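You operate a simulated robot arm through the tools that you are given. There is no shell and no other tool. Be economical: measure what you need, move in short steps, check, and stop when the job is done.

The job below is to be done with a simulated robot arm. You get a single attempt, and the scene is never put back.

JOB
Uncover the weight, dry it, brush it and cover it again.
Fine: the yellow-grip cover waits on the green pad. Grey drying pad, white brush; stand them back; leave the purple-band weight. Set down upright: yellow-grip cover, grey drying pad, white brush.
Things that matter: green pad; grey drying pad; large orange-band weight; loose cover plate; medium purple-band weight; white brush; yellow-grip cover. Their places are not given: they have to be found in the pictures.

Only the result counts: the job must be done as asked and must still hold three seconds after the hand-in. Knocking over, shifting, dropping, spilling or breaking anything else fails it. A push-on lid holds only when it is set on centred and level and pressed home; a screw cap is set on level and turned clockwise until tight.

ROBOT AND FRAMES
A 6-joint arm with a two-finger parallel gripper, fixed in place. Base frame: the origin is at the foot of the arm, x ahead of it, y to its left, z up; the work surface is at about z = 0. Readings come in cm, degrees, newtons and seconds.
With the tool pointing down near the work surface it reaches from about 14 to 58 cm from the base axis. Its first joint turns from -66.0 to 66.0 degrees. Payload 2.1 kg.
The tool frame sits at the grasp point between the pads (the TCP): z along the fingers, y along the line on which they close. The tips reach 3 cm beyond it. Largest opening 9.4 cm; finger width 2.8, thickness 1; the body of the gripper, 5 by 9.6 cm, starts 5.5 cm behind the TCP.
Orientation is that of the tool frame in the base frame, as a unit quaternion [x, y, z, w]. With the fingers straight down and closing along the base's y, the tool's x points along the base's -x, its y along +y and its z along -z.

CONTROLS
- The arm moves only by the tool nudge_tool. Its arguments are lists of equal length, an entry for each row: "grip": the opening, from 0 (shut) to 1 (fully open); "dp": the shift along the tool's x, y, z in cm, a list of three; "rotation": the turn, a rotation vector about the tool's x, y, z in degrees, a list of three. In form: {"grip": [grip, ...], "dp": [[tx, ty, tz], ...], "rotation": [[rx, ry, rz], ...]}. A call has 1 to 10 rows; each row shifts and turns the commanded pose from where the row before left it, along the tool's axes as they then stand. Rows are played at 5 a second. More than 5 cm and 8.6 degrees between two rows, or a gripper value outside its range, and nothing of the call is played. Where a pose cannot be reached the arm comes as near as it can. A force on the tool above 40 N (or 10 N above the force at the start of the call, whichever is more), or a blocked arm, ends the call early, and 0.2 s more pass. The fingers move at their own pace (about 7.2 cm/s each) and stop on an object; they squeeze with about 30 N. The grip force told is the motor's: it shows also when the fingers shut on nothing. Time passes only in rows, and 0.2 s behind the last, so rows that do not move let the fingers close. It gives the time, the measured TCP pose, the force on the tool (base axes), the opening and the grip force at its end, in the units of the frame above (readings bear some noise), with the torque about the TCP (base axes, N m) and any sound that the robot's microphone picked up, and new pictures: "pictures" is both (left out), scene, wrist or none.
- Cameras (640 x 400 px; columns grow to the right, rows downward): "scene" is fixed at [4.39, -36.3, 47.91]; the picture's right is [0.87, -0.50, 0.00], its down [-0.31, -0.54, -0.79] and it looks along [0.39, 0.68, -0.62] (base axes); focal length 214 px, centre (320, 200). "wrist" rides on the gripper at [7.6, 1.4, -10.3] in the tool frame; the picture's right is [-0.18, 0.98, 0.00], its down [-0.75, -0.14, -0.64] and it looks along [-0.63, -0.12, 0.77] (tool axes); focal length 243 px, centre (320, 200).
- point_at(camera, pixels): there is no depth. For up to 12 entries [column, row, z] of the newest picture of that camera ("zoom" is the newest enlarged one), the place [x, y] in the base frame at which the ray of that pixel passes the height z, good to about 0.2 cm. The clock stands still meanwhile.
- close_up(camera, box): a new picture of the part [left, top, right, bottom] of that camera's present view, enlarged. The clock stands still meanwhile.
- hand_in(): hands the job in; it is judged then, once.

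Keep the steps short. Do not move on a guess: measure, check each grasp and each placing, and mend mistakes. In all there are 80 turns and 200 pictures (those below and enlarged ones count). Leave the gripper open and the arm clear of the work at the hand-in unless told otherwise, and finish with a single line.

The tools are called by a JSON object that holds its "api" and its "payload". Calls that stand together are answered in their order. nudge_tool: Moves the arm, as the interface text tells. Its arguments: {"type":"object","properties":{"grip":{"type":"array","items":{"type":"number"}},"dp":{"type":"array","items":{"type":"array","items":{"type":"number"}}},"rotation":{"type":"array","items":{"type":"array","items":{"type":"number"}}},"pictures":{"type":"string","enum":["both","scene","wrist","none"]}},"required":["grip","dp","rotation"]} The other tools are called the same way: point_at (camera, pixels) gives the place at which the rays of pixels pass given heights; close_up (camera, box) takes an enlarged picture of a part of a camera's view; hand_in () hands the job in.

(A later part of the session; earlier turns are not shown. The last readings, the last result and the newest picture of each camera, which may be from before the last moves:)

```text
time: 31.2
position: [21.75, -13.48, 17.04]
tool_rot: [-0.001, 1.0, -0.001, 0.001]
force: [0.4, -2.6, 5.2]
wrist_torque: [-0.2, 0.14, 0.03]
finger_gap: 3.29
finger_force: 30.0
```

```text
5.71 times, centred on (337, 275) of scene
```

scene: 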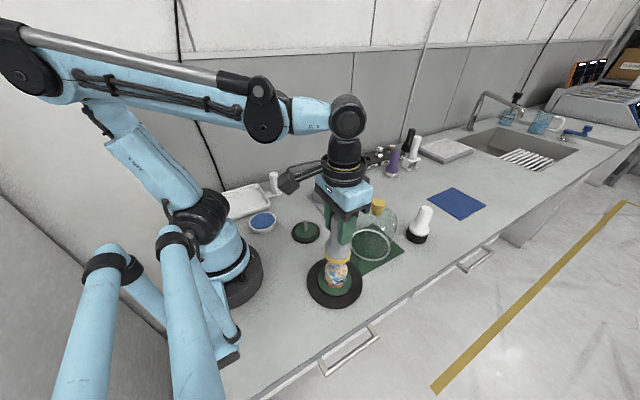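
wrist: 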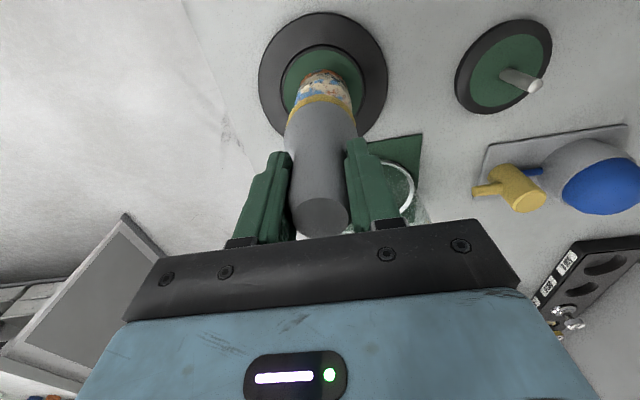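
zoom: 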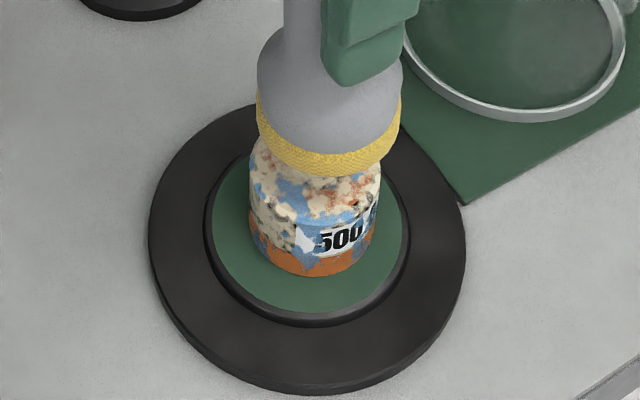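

The blue wet film is fading as a whole as I wipe. I keep going with more strokes.

{"api": "nudge_tool", "payload": {"grip": [0, 0, 0, 0, 0, 0, 0, 0, 0, 0], "dp": [[0.6, 0, 0.02], [-0.7, 0, 0], [-0.7, 0, 0], [0.7, 0, 0.01], [0.7, 0, 0], [-0.7, 0, 0], [-0.6, 0, 0.01], [0.7, 0, 0], [0, 0.6, 0], [0, -0.6, 0]], "rotation": [[0, 0, 0], [0, 0, 0], [0, 0, 0], [0, 0, 0], [0, 0, 0], [0, 0, 0], [0, 0, 0], [0, 0, 0], [0, 0, 0], [0, 0, 0]], "pictures": "none"}}

{"api": "close_up", "payload": {"camera": "scene", "box": [305, 240, 369, 310]}}

```text
time: 33.4
position: [21.6, -13.35, 16.8]
tool_rot: [0.0, 1.0, 0.001, 0.001]
force: [-0.2, 6.3, 14.5]
wrist_torque: [0.56, 0.2, -0.07]
finger_gap: 3.29
finger_force: 29.9
```

```text
5.71 times, centred on (337, 275) of scene
```

zoom: 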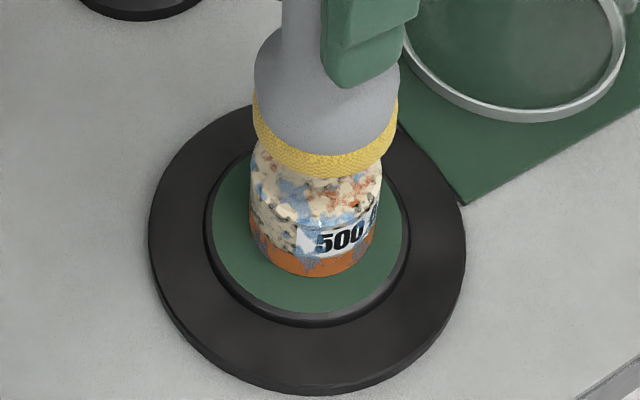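

Fading well and still touching at 14 N. More of the same strokes.

{"api": "nudge_tool", "payload": {"grip": [0, 0, 0, 0, 0, 0, 0, 0, 0, 0], "dp": [[0.7, 0, 0], [-0.7, 0, 0], [-0.7, 0, 0], [0.7, 0, 0], [0.7, 0, 0], [-0.7, 0, 0], [-0.7, 0, 0], [0.7, 0, 0], [0, 0.6, 0], [0, -0.6, 0]], "rotation": [[0, 0, 0], [0, 0, 0], [0, 0, 0], [0, 0, 0], [0, 0, 0], [0, 0, 0], [0, 0, 0], [0, 0, 0], [0, 0, 0], [0, 0, 0]], "pictures": "none"}}

{"api": "close_up", "payload": {"camera": "scene", "box": [305, 240, 369, 310]}}

```text
time: 35.6
position: [21.53, -13.44, 16.7]
tool_rot: [0.0, 1.0, -0.001, 0.001]
force: [0.5, -0.7, -1.3]
wrist_torque: [0.01, 0.01, -0.01]
finger_gap: 3.28
finger_force: 29.9
```

```text
5.71 times, centred on (337, 275) of scene
```

zoom: 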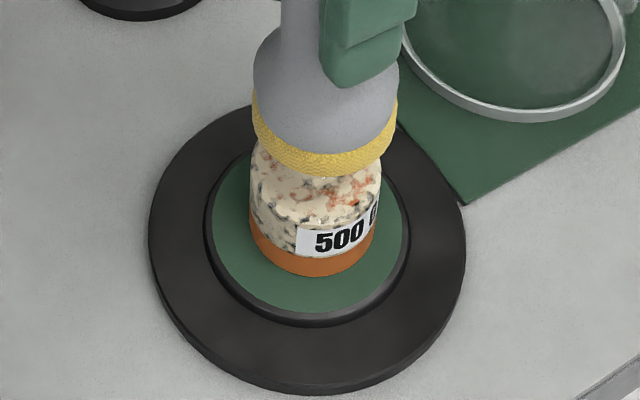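

The blue is gone: the weight is dry. I lift the pad off and check the weight from above.

{"api": "nudge_tool", "payload": {"grip": [0, 0, 0, 0, 0, 0, 0], "dp": [[0, 0, -2], [0, 0, -4], [0, 0, -2.5], [-0.4, 4, 0], [-0.4, 4, 0], [-0.4, 4, 0], [0, 0, 0]], "rotation": [[0, 0, 0], [0, 0, 0], [0, 0, 0], [0, 0, 0], [0, 0, 0], [0, 0, 0], [0, 0, 0]]}}

{"api": "close_up", "payload": {"camera": "scene", "box": [305, 240, 369, 310]}}

{"api": "close_up", "payload": {"camera": "wrist", "box": [170, 0, 330, 130]}}

```text
time: 37.2
position: [22.71, -1.43, 25.13]
tool_rot: [0.001, 1.0, -0.001, 0.001]
force: [0.9, 0.3, -0.1]
wrist_torque: [0.0, -0.02, 0.01]
finger_gap: 3.3
finger_force: 29.9
```

scene: 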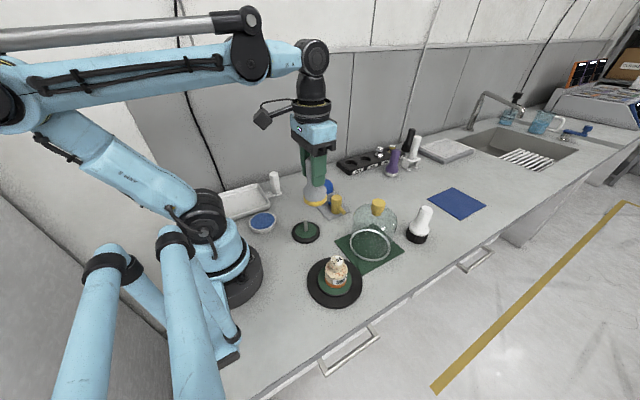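
wrist: 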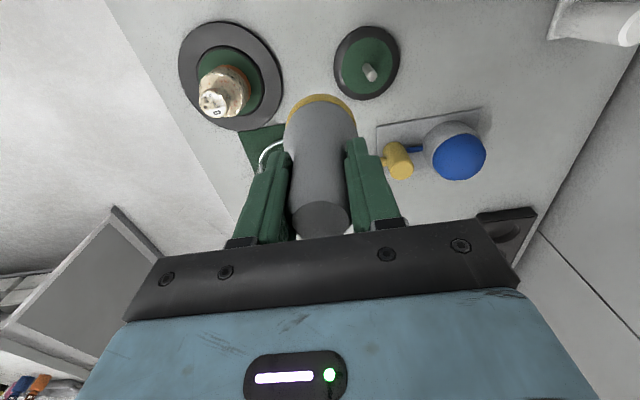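

```text
5.71 times, centred on (337, 275) of scene
```

zoom: 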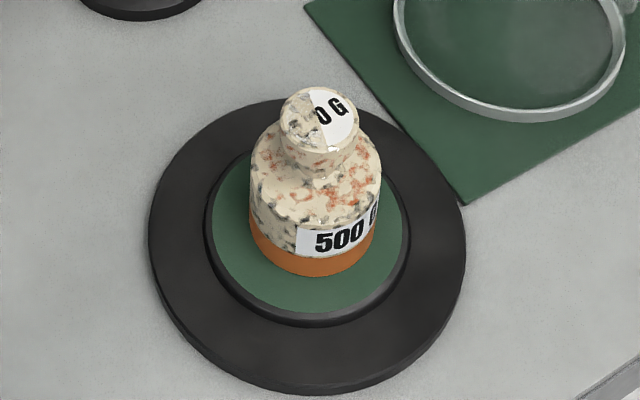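

```text
3.08 times, centred on (250, 65) of wrist
```

zoom: 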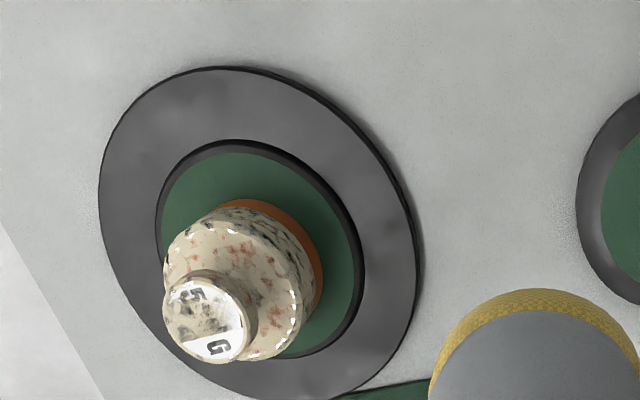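

Fully dry, no blue left, and the weight has not moved. I carry the pad back over its home (23.67,16.97).

{"api": "nudge_tool", "payload": {"grip": [0, 0, 0, 0, 0, 0, 0, 0, 0, 0], "dp": [[-0.19, 3.68, 0], [-0.19, 3.68, 0], [-0.19, 3.68, 0], [-0.19, 3.68, 0], [-0.19, 3.68, 0], [0, 0, 4], [0, 0, 4], [0, 0, 4], [0, 0, 2.5], [0, 0, 0]], "rotation": [[0, 0, 0], [0, 0, 0], [0, 0, 0], [0, 0, 0], [0, 0, 0], [0, 0, 0], [0, 0, 0], [0, 0, 0], [0, 0, 0], [0, 0, 0]], "pictures": "scene"}}

{"api": "close_up", "payload": {"camera": "scene", "box": [240, 150, 350, 240]}}

```text
time: 39.4
position: [23.86, 16.96, 10.78]
tool_rot: [0.0, 1.0, 0.0, 0.001]
force: [0.0, 0.0, -0.9]
wrist_torque: [0.02, 0.0, 0.01]
finger_gap: 3.29
finger_force: 30.8
```

scene: 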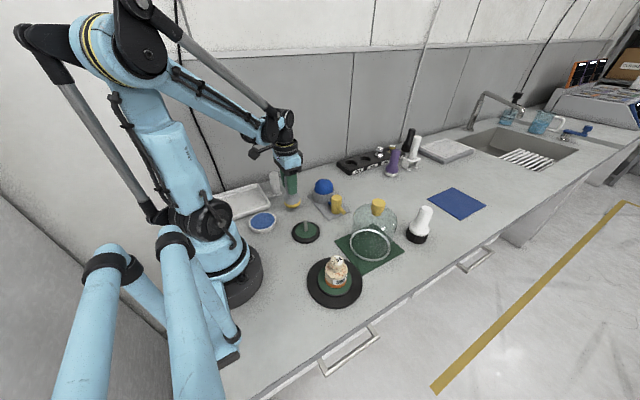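

```text
4.44 times, centred on (295, 195) of scene
```

zoom: 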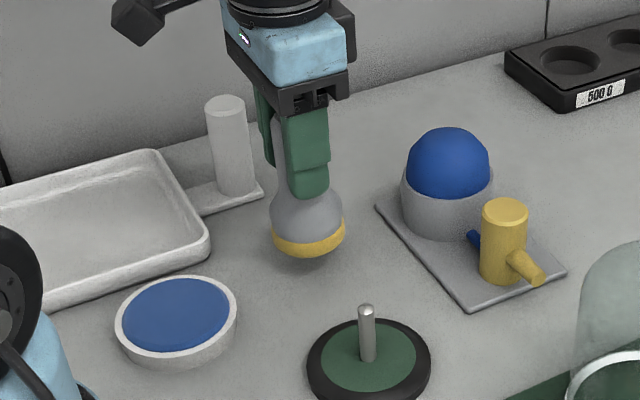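

I lower toward the surface; the last part goes in small steps.

{"api": "nudge_tool", "payload": {"grip": [0, 0, 0, 0, 0, 0, 0], "dp": [[0.1, 0, 0.8], [0, 0, 0.4], [0, 0, 0.3], [0, 0, 0.15], [0, 0, 0.12], [0, 0, 0.1], [0, 0, 0]], "rotation": [[0, 0, 0], [0, 0, 0], [0, 0, 0], [0, 0, 0], [0, 0, 0], [0, 0, 0], [0, 0, 0]], "pictures": "none"}}

```text
time: 41.0
position: [23.9, 16.99, 9.03]
tool_rot: [0.0, 1.0, -0.001, 0.001]
force: [0.0, 0.2, -0.8]
wrist_torque: [0.05, 0.0, -0.01]
finger_gap: 3.27
finger_force: 29.9
```

{"api": "nudge_tool", "payload": {"grip": [0, 0, 0, 0, 0], "dp": [[0, 0, 0.1], [0, 0, 0.1], [0, 0, 0.1], [0, 0, 0.08], [0, 0, 0]], "rotation": [[0, 0, 0], [0, 0, 0], [0, 0, 0], [0, 0, 0], [0, 0, 0]], "pictures": "none"}}

{"api": "close_up", "payload": {"camera": "scene", "box": [240, 150, 350, 240]}}

```text
time: 42.2
position: [23.83, 16.89, 8.48]
tool_rot: [0.0, 1.0, 0.0, 0.001]
force: [-1.4, 0.8, 10.8]
wrist_torque: [0.03, 0.28, -0.03]
finger_gap: 3.29
finger_force: 29.7
```

```text
4.44 times, centred on (295, 195) of scene
```

zoom: 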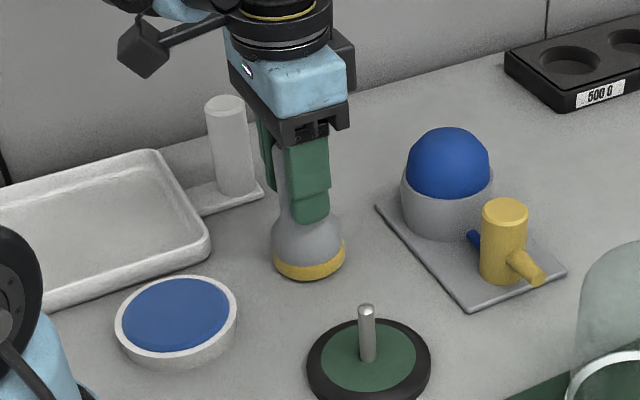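

It stands (10.8 N), almost exactly at its old place. I open and rise.

{"api": "nudge_tool", "payload": {"grip": [0.4, 1, 1, 1, 1, 1, 1], "dp": [[0, 0, 0], [0, 0, 0], [0, 0, 0], [0, 0, -3], [0, 0, -4.5], [0, 0, -4.5], [0, 0, -3]], "rotation": [[0, 0, 0], [0, 0, 0], [0, 0, 0], [0, 0, 0], [0, 0, 0], [0, 0, 0], [0, 0, 0]], "pictures": "none"}}

{"api": "close_up", "payload": {"camera": "scene", "box": [240, 150, 350, 240]}}

```text
time: 43.8
position: [23.89, 17.01, 23.66]
tool_rot: [0.0, 1.0, 0.0, 0.001]
force: [0.2, -0.6, 0.0]
wrist_torque: [0.01, 0.0, 0.02]
finger_gap: 9.43
finger_force: 0.0
```

```text
4.44 times, centred on (295, 195) of scene
```

zoom: 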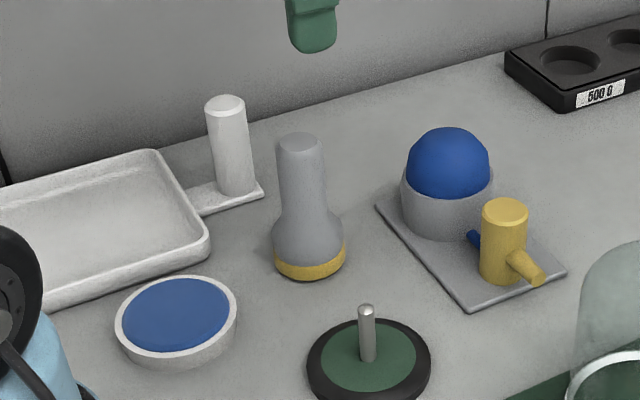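

The drying pad stands upright. Now I go to the white brush near (49.7,-13.5).

{"api": "nudge_tool", "payload": {"grip": [1, 1, 1, 1, 1, 1, 1, 1, 1, 1], "dp": [[-2.85, -3.38, 0], [-2.85, -3.38, 0], [-2.85, -3.38, 0], [-2.85, -3.38, 0], [-2.85, -3.38, 0], [-2.85, -3.38, 0], [-2.85, -3.38, 0], [-2.85, -3.38, 0], [-2.85, -3.38, 0], [0, 0, 1]], "rotation": [[0, 0, 0], [0, 0, 0], [0, 0, 0], [0, 0, 0], [0, 0, 0], [0, 0, 0], [0, 0, 0], [0, 0, 0], [0, 0, 0], [0, 0, 0]]}}

{"api": "close_up", "payload": {"camera": "scene", "box": [380, 180, 470, 250]}}

{"api": "close_up", "payload": {"camera": "wrist", "box": [240, 0, 400, 150]}}

```text
time: 46.0
position: [49.37, -13.62, 22.74]
tool_rot: [0.0, 1.0, -0.001, 0.001]
force: [0.2, 0.1, 0.6]
wrist_torque: [0.01, 0.0, 0.03]
finger_gap: 9.38
finger_force: 0.1
```

scene: 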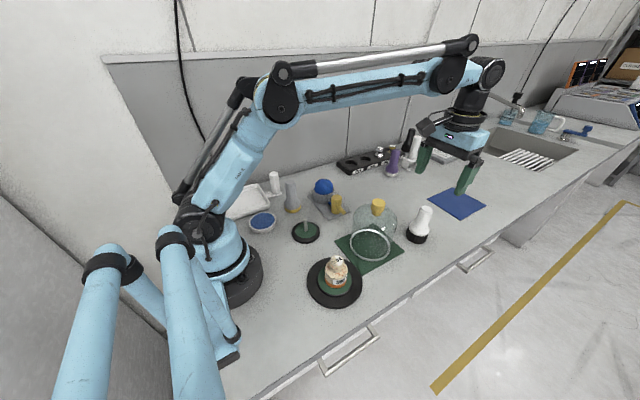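
wrist: 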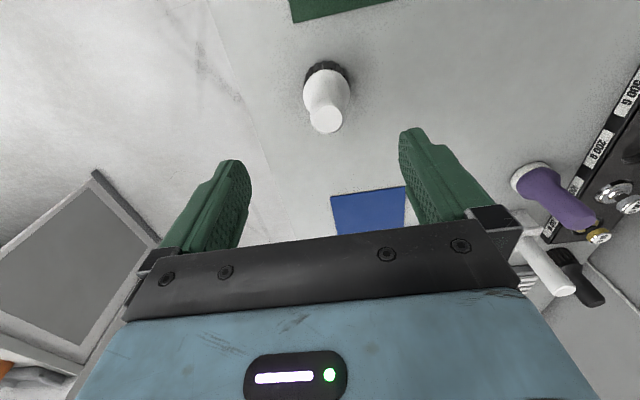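

```text
5.71 times, centred on (425, 215) of scene
```

zoom: 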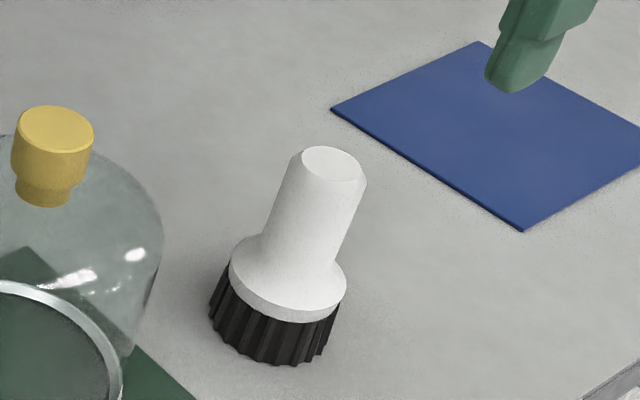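

```text
2.67 times, centred on (320, 75) of wrist
```

zoom: 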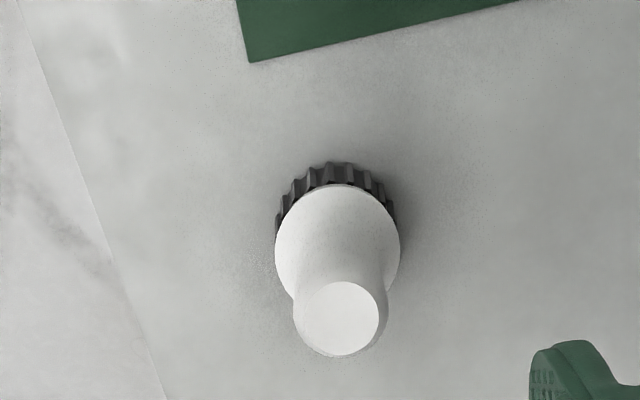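

Brush top: wrist (327.5,119) and scene (427.5,208.5). I cross the rays.

{"api": "point_at", "payload": {"camera": "wrist", "pixels": [[327.5, 119.2, 11], [327.5, 119.2, 12], [327.5, 119.2, 13]]}}

{"api": "point_at", "payload": {"camera": "scene", "pixels": [[427.5, 208.5, 11], [427.5, 208.5, 12], [427.5, 208.5, 13]]}}

```text
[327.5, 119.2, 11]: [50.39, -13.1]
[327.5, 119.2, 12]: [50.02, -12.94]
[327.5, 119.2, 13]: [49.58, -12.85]
```

```text
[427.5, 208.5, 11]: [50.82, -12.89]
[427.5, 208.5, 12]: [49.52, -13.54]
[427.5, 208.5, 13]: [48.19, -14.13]
```

The axis is at (50.2,-13.0), top at z 11.5. I centre and go down to z 9.2.

{"api": "nudge_tool", "payload": {"grip": [1, 1, 1, 1, 1], "dp": [[-0.8, 0.6, 2], [0, 0, 4], [0, 0, 4], [0, 0, 3.5], [0, 0, 0]], "rotation": [[0, 0, 0], [0, 0, 0], [0, 0, 0], [0, 0, 0], [0, 0, 0]]}}

{"api": "close_up", "payload": {"camera": "scene", "box": [360, 160, 480, 250]}}

```text
time: 47.2
position: [50.24, -12.97, 9.07]
tool_rot: [0.0, 1.0, -0.001, 0.001]
force: [-0.2, -0.1, -0.2]
wrist_torque: [-0.01, 0.01, 0.03]
finger_gap: 9.41
finger_force: 0.0
```

scene: 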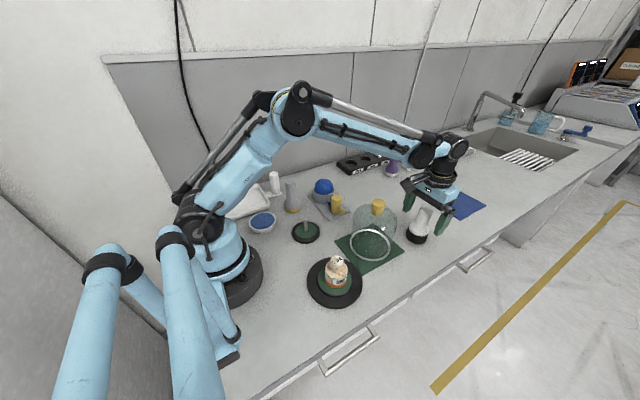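
wrist: 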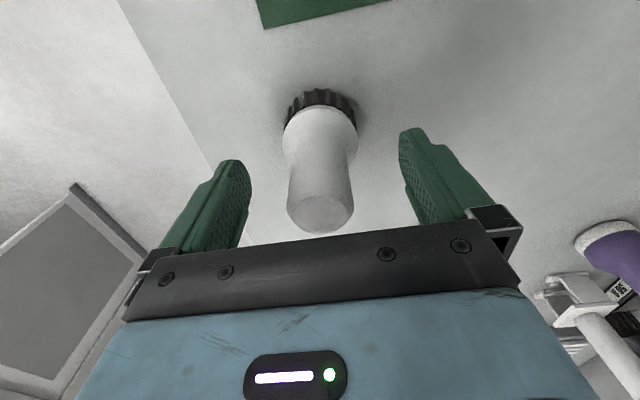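

```text
4.44 times, centred on (420, 205) of scene
```

zoom: 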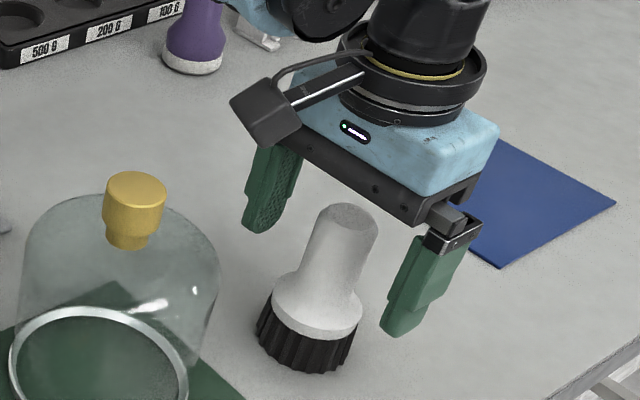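

Well centred. I close on the handle.

{"api": "nudge_tool", "payload": {"grip": [0.6, 0.3, 0, 0, 0], "dp": [[0, 0, 0], [0, 0, 0], [0, 0, 0], [0, 0, 0], [0, 0, 0]], "rotation": [[0, 0, 0], [0, 0, 0], [0, 0, 0], [0, 0, 0], [0, 0, 0]], "pictures": "none"}}

```text
time: 48.4
position: [50.13, -12.95, 9.23]
tool_rot: [0.0, 1.0, -0.001, 0.001]
force: [-0.7, 0.5, 1.1]
wrist_torque: [0.03, 0.02, 0.01]
finger_gap: 3.3
finger_force: 30.2
```

Gripped at 3.3 cm; home is (50.2,-12.95) with TCP z 9.15. I lift to z 27 and carry it toward the weight.

{"api": "nudge_tool", "payload": {"grip": [0, 0, 0, 0, 0, 0, 0, 0, 0, 0], "dp": [[0, 0, -4], [0, 0, -4.6], [0, 0, -4.8], [0, 0, -4.8], [4.7, -0.08, 0], [4.7, -0.08, 0], [4.7, -0.08, 0], [4.7, -0.08, 0], [4.7, -0.08, 0], [4.7, -0.08, 0]], "rotation": [[0, 0, 0], [0, 0, 0], [0, 0, 0], [0, 0, 0], [0, 0, 0], [0, 0, 0], [0, 0, 0], [0, 0, 0], [0, 0, 0], [0, 0, 0]], "pictures": "scene"}}

{"api": "close_up", "payload": {"camera": "scene", "box": [300, 160, 420, 310]}}

```text
time: 50.6
position: [21.97, -13.39, 27.34]
tool_rot: [0.0, 1.0, -0.001, 0.001]
force: [-0.5, 0.6, -1.5]
wrist_torque: [-0.01, -0.04, 0.04]
finger_gap: 3.28
finger_force: 29.9
```

scene: 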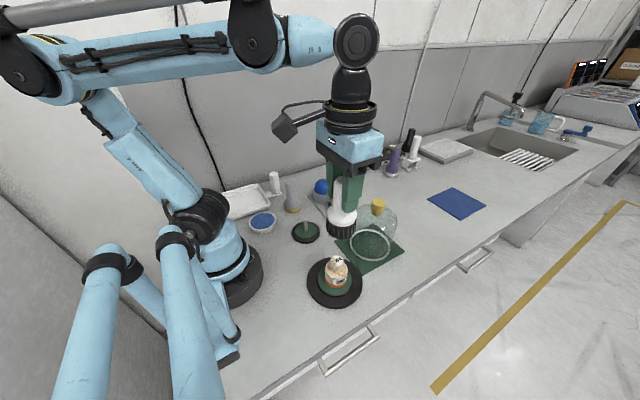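

```text
2.67 times, centred on (360, 235) of scene
```

zoom: 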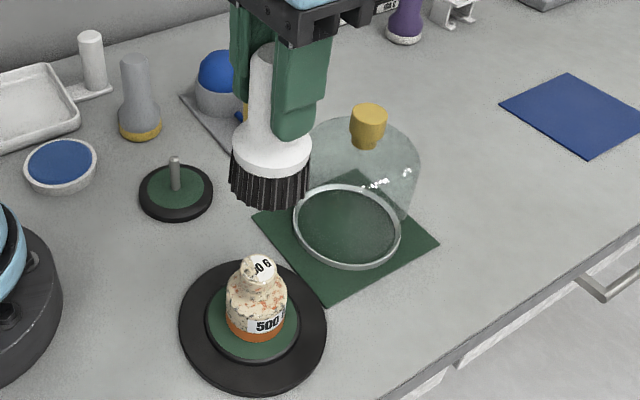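

The brush is held upright. I go down to z 18.2 and then feel for the top at about z 17.3.

{"api": "nudge_tool", "payload": {"grip": [0, 0, 0, 0, 0, 0, 0, 0, 0], "dp": [[0.3, 0, 4], [0, 0, 3], [0, 0, 2], [0, 0, 0.3], [0, 0, 0.2], [0, 0, 0.15], [0, 0, 0.15], [0, 0, 0.1], [0, 0, 0]], "rotation": [[0, 0, 0], [0, 0, 0], [0, 0, 0], [0, 0, 0], [0, 0, 0], [0, 0, 0], [0, 0, 0], [0, 0, 0], [0, 0, 0]], "pictures": "none"}}

{"api": "close_up", "payload": {"camera": "scene", "box": [305, 230, 369, 310]}}

```text
time: 52.6
position: [21.76, -13.35, 17.34]
tool_rot: [0.0, 1.0, -0.001, 0.001]
force: [-0.8, -0.4, 1.5]
wrist_torque: [0.0, 0.04, 0.02]
finger_gap: 3.29
finger_force: 30.2
```

```text
5.00 times, centred on (337, 270) of scene
```

zoom: 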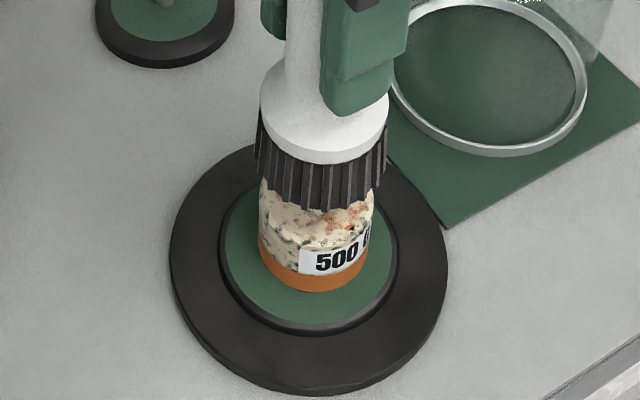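

Just touching. I press a little more and stroke, as with the pad.

{"api": "nudge_tool", "payload": {"grip": [0, 0, 0, 0, 0, 0, 0, 0, 0, 0], "dp": [[0, 0, 0.05], [0, 0, 0.04], [0.6, 0, 0.02], [-0.7, 0, 0.02], [-0.6, 0, 0.02], [0.7, 0, 0.02], [0.6, 0, 0], [-0.6, 0, 0], [0, 0.6, 0], [0, -0.6, 0]], "rotation": [[0, 0, 0], [0, 0, 0], [0, 0, 0], [0, 0, 0], [0, 0, 0], [0, 0, 0], [0, 0, 0], [0, 0, 0], [0, 0, 0], [0, 0, 0]], "pictures": "none"}}

{"api": "close_up", "payload": {"camera": "scene", "box": [305, 230, 369, 310]}}

```text
time: 54.8
position: [21.68, -13.36, 17.16]
tool_rot: [0.0, 1.0, 0.0, 0.001]
force: [-0.2, 0.0, 0.1]
wrist_torque: [0.02, 0.02, 0.01]
finger_gap: 3.27
finger_force: 29.7
```

```text
5.00 times, centred on (337, 270) of scene
```

zoom: 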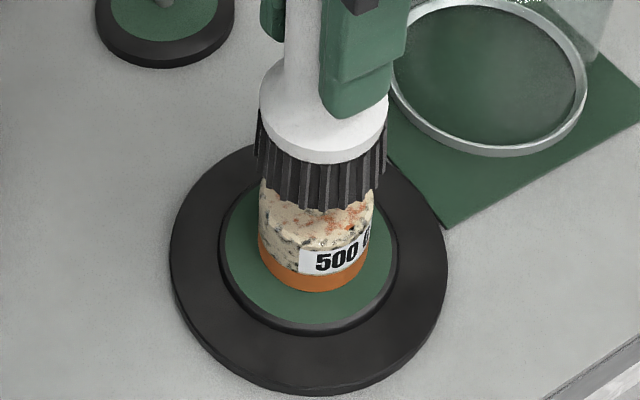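

Little changed and there is no force. I press in small steps to get contact.

{"api": "nudge_tool", "payload": {"grip": [0, 0, 0, 0], "dp": [[0, 0, 0.06], [0, 0, 0], [0, 0, 0.06], [0, 0, 0]], "rotation": [[0, 0, 0], [0, 0, 0], [0, 0, 0], [0, 0, 0]], "pictures": "none"}}

```text
time: 55.8
position: [21.78, -13.38, 17.13]
tool_rot: [0.0, 1.0, -0.001, 0.0]
force: [-3.6, -0.9, 29.9]
wrist_torque: [0.09, 0.49, -0.01]
finger_gap: 3.28
finger_force: 30.0
```

At 30 N I have contact. I stroke back and forth, with a tiny extra press now and then.

{"api": "nudge_tool", "payload": {"grip": [0, 0, 0, 0, 0, 0, 0, 0, 0, 0], "dp": [[0.6, 0, 0], [-0.7, 0, 0.01], [-0.6, 0, 0.01], [0.7, 0, 0.01], [0.6, 0, 0.01], [-0.7, 0, 0.01], [-0.6, 0, 0.01], [0.7, 0, 0.01], [0, 0.6, 0], [0, -0.6, 0]], "rotation": [[0, 0, 0], [0, 0, 0], [0, 0, 0], [0, 0, 0], [0, 0, 0], [0, 0, 0], [0, 0, 0], [0, 0, 0], [0, 0, 0], [0, 0, 0]], "pictures": "none"}}

{"api": "close_up", "payload": {"camera": "scene", "box": [305, 230, 369, 310]}}

```text
time: 58.0
position: [21.74, -13.32, 17.09]
tool_rot: [0.0, 1.0, -0.002, 0.001]
force: [-0.3, 0.4, -0.3]
wrist_torque: [0.03, 0.01, 0.01]
finger_gap: 3.3
finger_force: 30.1
```

```text
5.00 times, centred on (337, 270) of scene
```

zoom: 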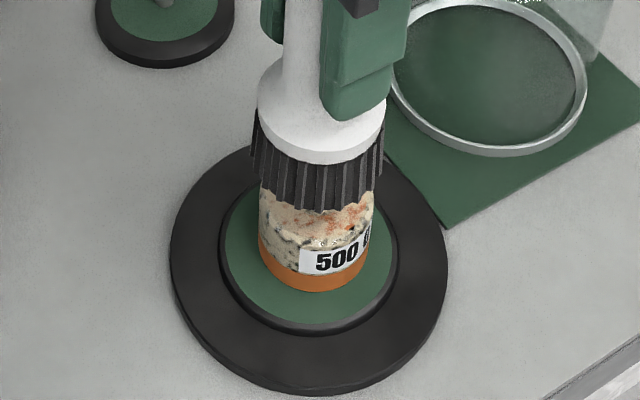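

The dirt fades somewhat, but contact is lost along the way. I add a steady small down-feed with the strokes.

{"api": "nudge_tool", "payload": {"grip": [0, 0, 0, 0, 0, 0, 0, 0, 0, 0], "dp": [[0, 0, 0.08], [0.6, 0, 0.04], [-0.7, 0, 0.02], [-0.6, 0, 0.02], [0.7, 0, 0.02], [0.6, 0, 0.02], [-0.6, 0, 0.02], [-0.6, 0, 0.02], [0.6, 0, 0.02], [0, 0, 0]], "rotation": [[0, 0, 0], [0, 0, 0], [0, 0, 0], [0, 0, 0], [0, 0, 0], [0, 0, 0], [0, 0, 0], [0, 0, 0], [0, 0, 0], [0, 0, 0]], "pictures": "none"}}

{"api": "close_up", "payload": {"camera": "scene", "box": [305, 230, 369, 310]}}

```text
time: 60.2
position: [21.56, -13.37, 16.78]
tool_rot: [-0.001, 1.0, -0.001, 0.001]
force: [5.2, 0.6, 15.8]
wrist_torque: [0.08, -0.59, 0.01]
finger_gap: 3.3
finger_force: 29.8
```

```text
5.00 times, centred on (337, 270) of scene
```

zoom: 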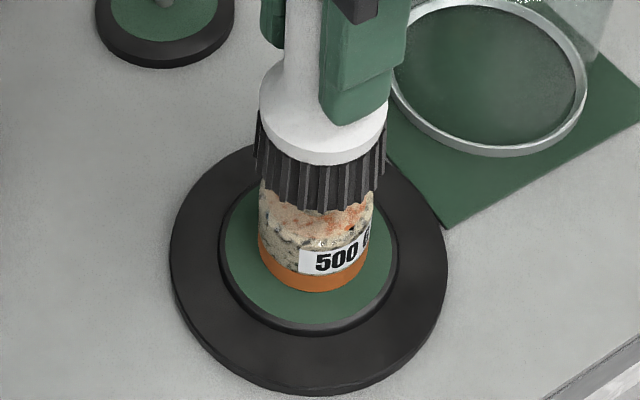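

15.8 N now; more strokes at this press.

{"api": "nudge_tool", "payload": {"grip": [0, 0, 0, 0, 0, 0, 0, 0, 0, 0], "dp": [[0.7, 0, 0.01], [-0.7, 0, 0.01], [-0.7, 0, 0.01], [0.7, 0, 0.01], [0.7, 0, 0.01], [-0.7, 0, 0.01], [-0.7, 0, 0.01], [0.7, 0, 0.01], [0, 0.6, 0.01], [0, -0.6, 0.01]], "rotation": [[0, 0, 0], [0, 0, 0], [0, 0, 0], [0, 0, 0], [0, 0, 0], [0, 0, 0], [0, 0, 0], [0, 0, 0], [0, 0, 0], [0, 0, 0]], "pictures": "none"}}

{"api": "close_up", "payload": {"camera": "scene", "box": [305, 230, 369, 310]}}

```text
time: 62.4
position: [21.72, -13.23, 16.69]
tool_rot: [0.0, 1.0, 0.002, 0.0]
force: [-1.0, 6.4, 18.7]
wrist_torque: [0.62, 0.02, -0.02]
finger_gap: 3.29
finger_force: 30.2
```

```text
5.00 times, centred on (337, 270) of scene
```

zoom: 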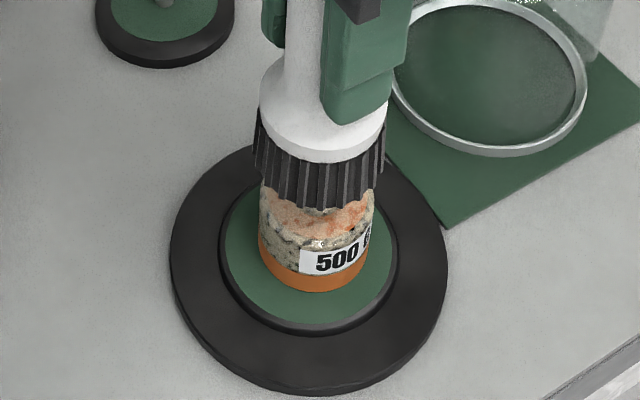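

Good, it is clearing. I continue with the same press and longer strokes.

{"api": "nudge_tool", "payload": {"grip": [0, 0, 0, 0, 0, 0, 0, 0, 0, 0], "dp": [[0.8, 0, 0], [-0.9, 0, 0], [-0.8, 0, 0.01], [0.9, 0, 0], [0.8, 0, 0.01], [-0.9, 0, 0], [-0.8, 0, 0.01], [0.9, 0, 0], [0, 0.8, 0], [0, -0.8, 0.01]], "rotation": [[0, 0, 0], [0, 0, 0], [0, 0, 0], [0, 0, 0], [0, 0, 0], [0, 0, 0], [0, 0, 0], [0, 0, 0], [0, 0, 0], [0, 0, 0]], "pictures": "none"}}

{"api": "close_up", "payload": {"camera": "scene", "box": [305, 230, 369, 310]}}

```text
time: 64.6
position: [21.76, -13.28, 16.75]
tool_rot: [0.0, 1.0, -0.001, 0.001]
force: [0.8, -0.1, -1.2]
wrist_torque: [0.02, -0.01, -0.02]
finger_gap: 3.32
finger_force: 29.8
```

```text
5.00 times, centred on (337, 270) of scene
```

zoom: 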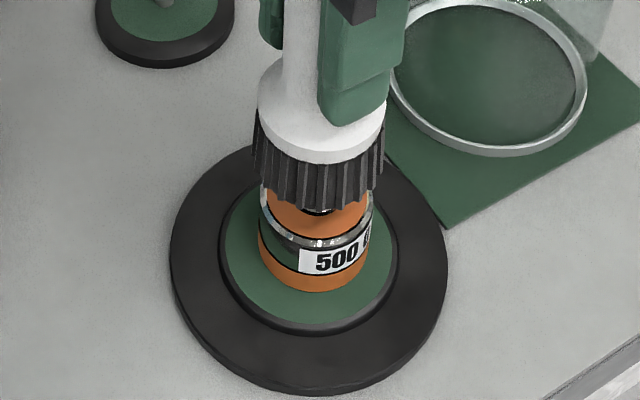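

The weight is clean and shining. I lift the brush off and inspect.

{"api": "nudge_tool", "payload": {"grip": [0, 0, 0, 0, 0], "dp": [[0, 0, -2], [0, 0, -4.3], [0, 0, -4.5], [-4.7, 0, 0], [0, 0, 0]], "rotation": [[0, 0, 0], [0, 0, 0], [0, 0, 0], [0, 0, 0], [0, 0, 0]], "pictures": "wrist"}}

{"api": "close_up", "payload": {"camera": "scene", "box": [305, 240, 369, 310]}}

```text
time: 65.8
position: [26.47, -13.39, 27.43]
tool_rot: [0.001, 1.0, 0.0, 0.001]
force: [-0.6, 0.9, -1.2]
wrist_torque: [0.0, -0.01, 0.01]
finger_gap: 3.27
finger_force: 30.0
```

wrist: 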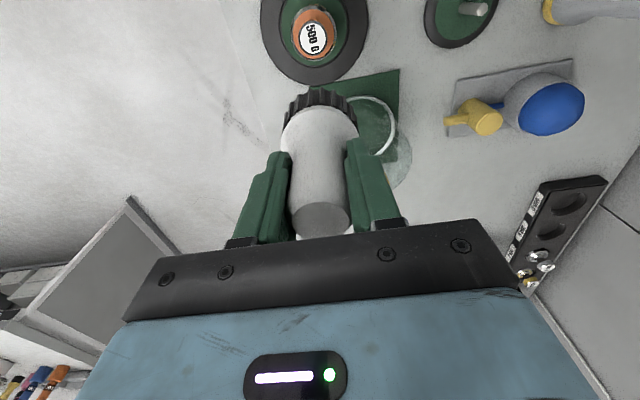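

```text
5.71 times, centred on (337, 275) of scene
```

zoom: 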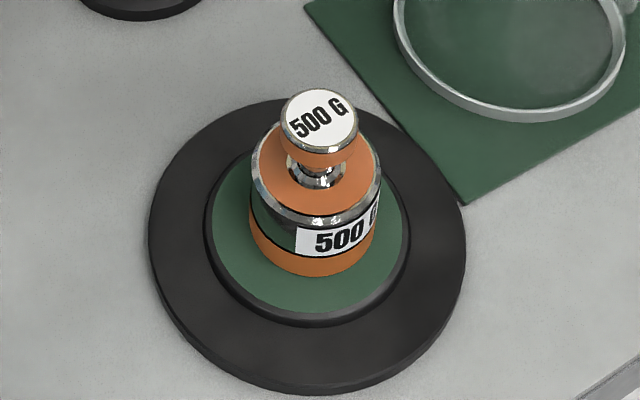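

Spotless and unmoved. I carry the brush back over its home and down to about z 10.8.

{"api": "nudge_tool", "payload": {"grip": [0, 0, 0, 0, 0, 0, 0, 0, 0, 0], "dp": [[-4.74, 0.085, 0], [-4.74, 0.085, 0], [-4.74, 0.085, 0], [-4.74, 0.085, 0], [-4.74, 0.085, 0], [0, 0, 4.4], [0, 0, 4.4], [0, 0, 4.4], [0, 0, 3.4], [0, 0, 0]], "rotation": [[0, 0, 0], [0, 0, 0], [0, 0, 0], [0, 0, 0], [0, 0, 0], [0, 0, 0], [0, 0, 0], [0, 0, 0], [0, 0, 0], [0, 0, 0]], "pictures": "none"}}

{"api": "close_up", "payload": {"camera": "scene", "box": [360, 160, 480, 250]}}

```text
time: 68.0
position: [50.03, -13.06, 10.46]
tool_rot: [0.0, 1.0, -0.002, 0.0]
force: [0.7, -1.2, -0.8]
wrist_torque: [-0.05, -0.03, 0.01]
finger_gap: 3.3
finger_force: 30.0
```

```text
4.44 times, centred on (420, 205) of scene
```

zoom: 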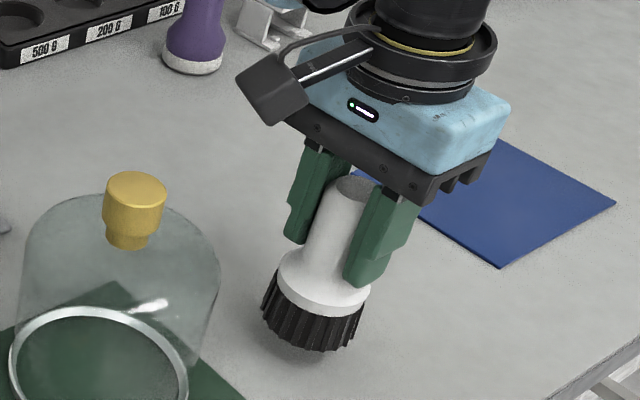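

{"api": "nudge_tool", "payload": {"grip": [0, 0, 0, 0, 0, 0, 0, 0, 0], "dp": [[-0.1, 0.05, 0.8], [0, 0, 0.4], [0, 0, 0.2], [0, 0, 0.1], [0, 0, 0.1], [0, 0, 0.1], [0, 0, 0.08], [0, 0, 0.08], [0, 0, 0]], "rotation": [[0, 0, 0], [0, 0, 0], [0, 0, 0], [0, 0, 0], [0, 0, 0], [0, 0, 0], [0, 0, 0], [0, 0, 0], [0, 0, 0]], "pictures": "none"}}

{"api": "close_up", "payload": {"camera": "scene", "box": [360, 160, 480, 250]}}

```text
time: 70.0
position: [50.25, -12.96, 9.03]
tool_rot: [0.0, 1.0, -0.001, 0.001]
force: [-0.6, -0.3, -1.2]
wrist_torque: [-0.03, 0.0, 0.0]
finger_gap: 3.31
finger_force: 29.2
```

```text
4.44 times, centred on (420, 205) of scene
```

zoom: 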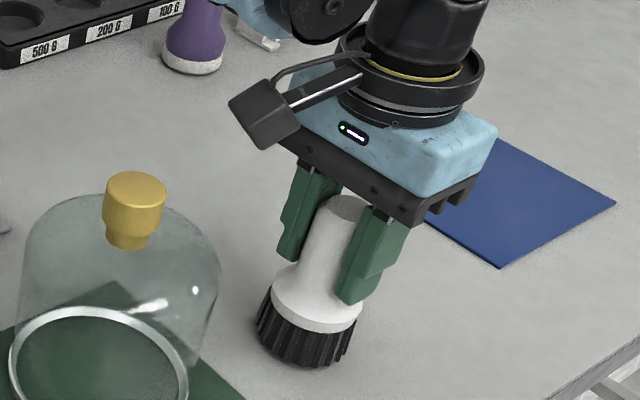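

Not yet touching at z 9.0. A little further down in 0.08 steps.

{"api": "nudge_tool", "payload": {"grip": [0, 0, 0, 0, 0, 0], "dp": [[0, 0, 0.1], [0, 0, 0.1], [0, 0, 0.08], [0, 0, 0.06], [0, 0, 0.05], [0, 0, 0]], "rotation": [[0, 0, 0], [0, 0, 0], [0, 0, 0], [0, 0, 0], [0, 0, 0], [0, 0, 0]], "pictures": "none"}}

```text
time: 71.4
position: [50.17, -12.94, 8.63]
tool_rot: [0.0, 1.0, -0.001, 0.001]
force: [0.2, 0.3, -0.7]
wrist_torque: [0.0, 0.02, 0.03]
finger_gap: 3.27
finger_force: 30.2
```

{"api": "nudge_tool", "payload": {"grip": [0, 0, 0, 0, 0], "dp": [[0, 0, 0.06], [0, 0, 0.06], [0, 0, 0.05], [0, 0, 0.05], [0, 0, 0]], "rotation": [[0, 0, 0], [0, 0, 0], [0, 0, 0], [0, 0, 0], [0, 0, 0]], "pictures": "none"}}

{"api": "close_up", "payload": {"camera": "scene", "box": [360, 160, 480, 250]}}

```text
time: 72.6
position: [50.21, -12.86, 8.44]
tool_rot: [0.0, 1.0, 0.0, 0.0]
force: [-0.6, -0.1, 9.3]
wrist_torque: [0.1, 0.06, 0.03]
finger_gap: 3.3
finger_force: 30.1
```

```text
4.44 times, centred on (420, 205) of scene
```

zoom: 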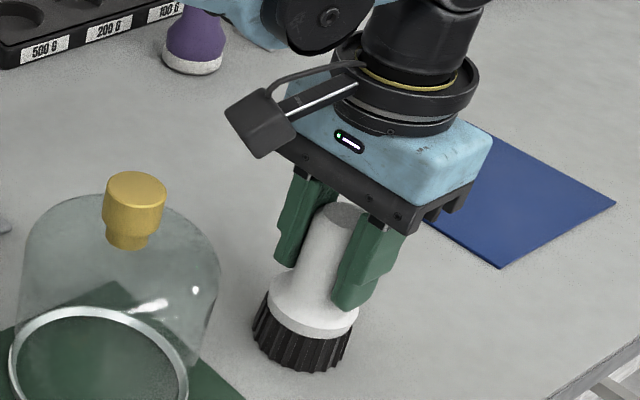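

The brush stands (9 N). I open and rise.

{"api": "nudge_tool", "payload": {"grip": [0.4, 1, 1, 1, 1, 1, 1, 1], "dp": [[0, 0, 0], [0, 0, 0], [0, 0, 0], [0, 0, -3], [0, 0, -4.5], [0, 0, -4.5], [0, 0, -4], [0, 0, 0]], "rotation": [[0, 0, 0], [0, 0, 0], [0, 0, 0], [0, 0, 0], [0, 0, 0], [0, 0, 0], [0, 0, 0], [0, 0, 0]], "pictures": "none"}}

{"api": "close_up", "payload": {"camera": "scene", "box": [360, 160, 480, 250]}}

```text
time: 74.4
position: [50.14, -12.82, 24.5]
tool_rot: [0.0, 1.0, 0.0, 0.001]
force: [0.4, -0.1, 0.1]
wrist_torque: [0.0, -0.01, -0.02]
finger_gap: 9.39
finger_force: 0.0
```

```text
4.44 times, centred on (420, 205) of scene
```

zoom: 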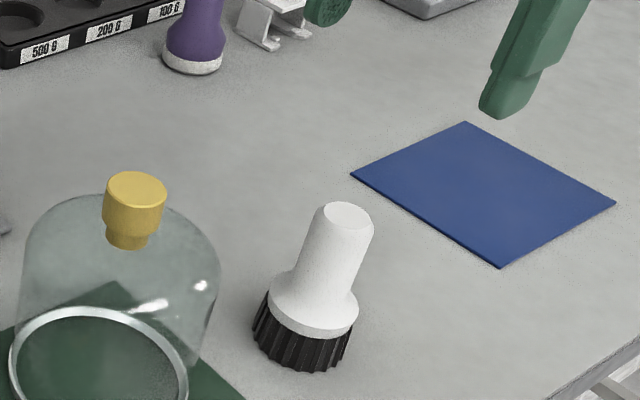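

The brush stands upright. Now back to the dome knob at (36.28,-8.79).

{"api": "nudge_tool", "payload": {"grip": [1, 1, 1, 1, 1, 1, 1], "dp": [[4.62, 1.34, 0], [4.62, 1.34, 0], [4.62, 1.34, 0], [0, 0, 3], [0, 0, 3], [0, 0, 1.9], [0, 0, 0]], "rotation": [[0, 0, 0], [0, 0, 0], [0, 0, 0], [0, 0, 0], [0, 0, 0], [0, 0, 0], [0, 0, 0]], "pictures": "wrist"}}

{"api": "close_up", "payload": {"camera": "scene", "box": [330, 150, 450, 240]}}

```text
time: 76.0
position: [36.52, -9.02, 16.49]
tool_rot: [0.0, 1.0, -0.001, 0.001]
force: [0.1, -1.0, -0.4]
wrist_torque: [-0.02, 0.02, -0.01]
finger_gap: 9.39
finger_force: 0.1
```

wrist: 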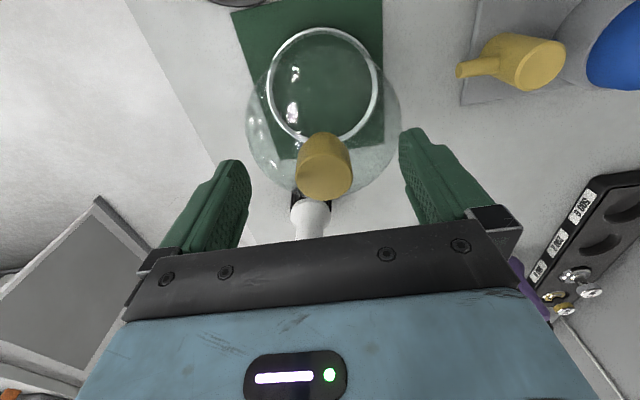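

```text
4.44 times, centred on (390, 195) of scene
```

zoom: 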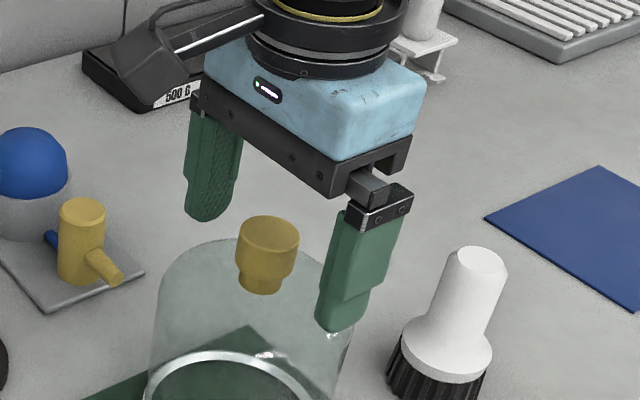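

The knob is about 0.2 cm off in x and y. I correct by that and close.

{"api": "nudge_tool", "payload": {"grip": [1, 0.6, 0.3, 0, 0, 0], "dp": [[0.2, 0.2, 0], [0, 0, 0], [0, 0, 0], [0, 0, 0], [0, 0, 0], [0, 0, 0]], "rotation": [[0, 0, 0], [0, 0, 0], [0, 0, 0], [0, 0, 0], [0, 0, 0], [0, 0, 0]], "pictures": "wrist"}}

{"api": "close_up", "payload": {"camera": "scene", "box": [330, 150, 450, 240]}}

```text
time: 77.4
position: [36.22, -8.72, 16.53]
tool_rot: [0.0, 1.0, -0.001, 0.0]
force: [-1.4, -1.7, 2.7]
wrist_torque: [0.0, 0.07, 0.06]
finger_gap: 3.08
finger_force: 29.6
```

wrist: 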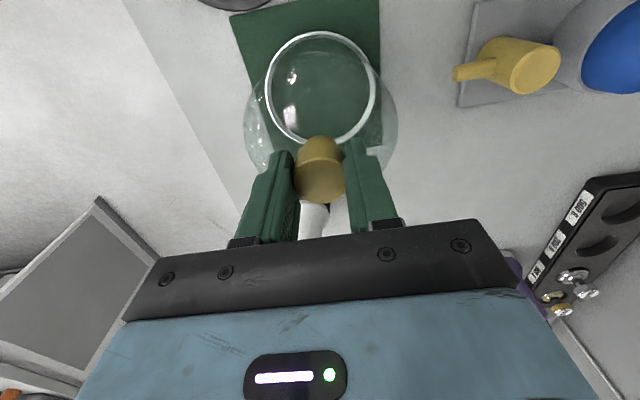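

```text
4.44 times, centred on (390, 195) of scene
```

zoom: 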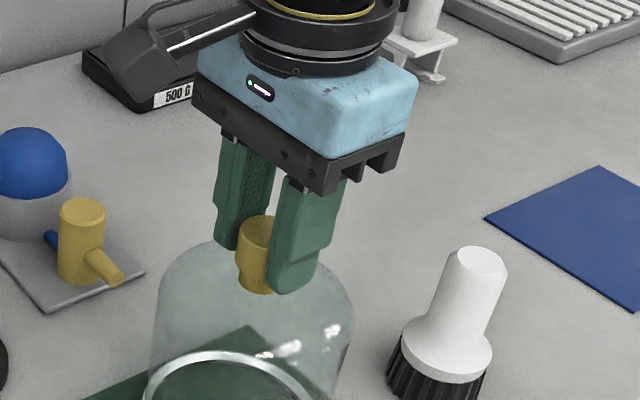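

The knob is held as before (3.08 cm). I lift and carry it back over the plate.

{"api": "nudge_tool", "payload": {"grip": [0, 0, 0, 0, 0, 0, 0, 0, 0], "dp": [[0, 0, -1], [0, 0, -4], [0, 0, -4.3], [0, 0, -4.3], [3.64, -1.13, 0], [3.64, -1.13, 0], [3.64, -1.13, 0], [3.64, -1.13, 0], [0, 0, 0]], "rotation": [[0, 0, 0], [0, 0, 0], [0, 0, 0], [0, 0, 0], [0, 0, 0], [0, 0, 0], [0, 0, 0], [0, 0, 0], [0, 0, 0]]}}

{"api": "close_up", "payload": {"camera": "wrist", "box": [220, 0, 420, 200]}}

```text
time: 79.4
position: [21.57, -13.17, 29.9]
tool_rot: [0.0, 1.0, -0.001, 0.001]
force: [0.9, 0.0, -2.2]
wrist_torque: [0.0, 0.01, -0.01]
finger_gap: 3.08
finger_force: 30.4
```

scene: 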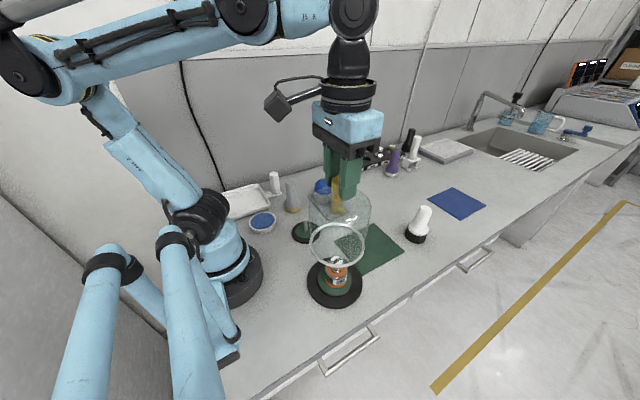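
wrist: 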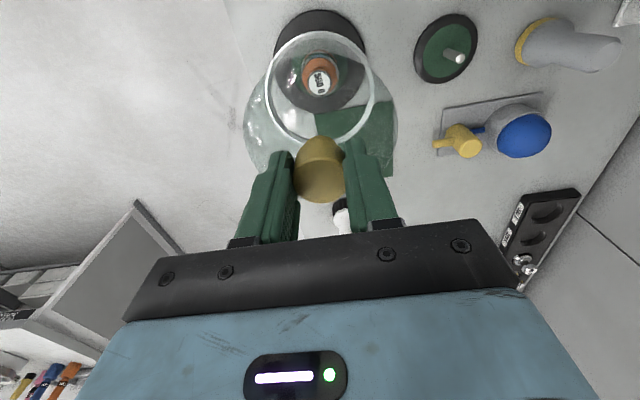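

```text
2.00 times, centred on (320, 100) of wrist
```

zoom: 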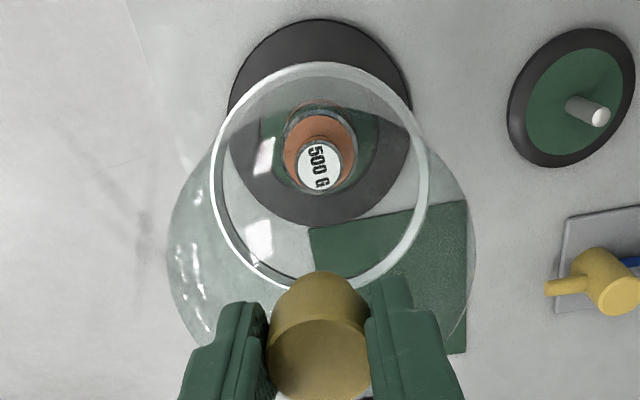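

I'm within 0.1 cm of the original axis (21.70,-13.26). I trim slightly and lower to z 19, over the weight.

{"api": "nudge_tool", "payload": {"grip": [0, 0, 0, 0, 0], "dp": [[-0.1, -0.07, 4], [0, 0, 4], [0, 0, 2.8], [0, 0, 0], [0, 0, 0]], "rotation": [[0, 0, 0], [0, 0, 0], [0, 0, 0], [0, 0, 0], [0, 0, 0]], "pictures": "none"}}

{"api": "close_up", "payload": {"camera": "scene", "box": [290, 210, 390, 310]}}

{"api": "close_up", "payload": {"camera": "wrist", "box": [220, 0, 420, 200]}}

```text
time: 80.6
position: [21.47, -13.27, 19.42]
tool_rot: [0.0, 1.0, -0.001, 0.001]
force: [-0.2, 0.9, -1.9]
wrist_torque: [0.02, 0.02, 0.02]
finger_gap: 3.11
finger_force: 30.4
```

```text
4.00 times, centred on (340, 260) of scene
```

zoom: 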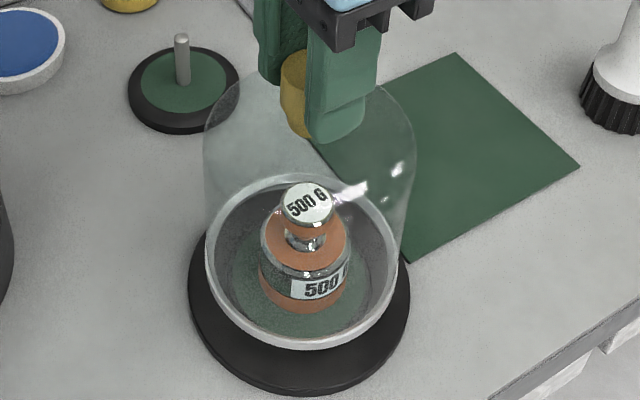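

```text
2.00 times, centred on (320, 100) of wrist
```

zoom: 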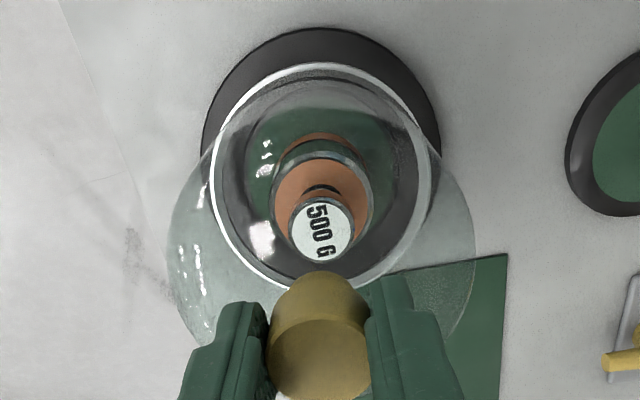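

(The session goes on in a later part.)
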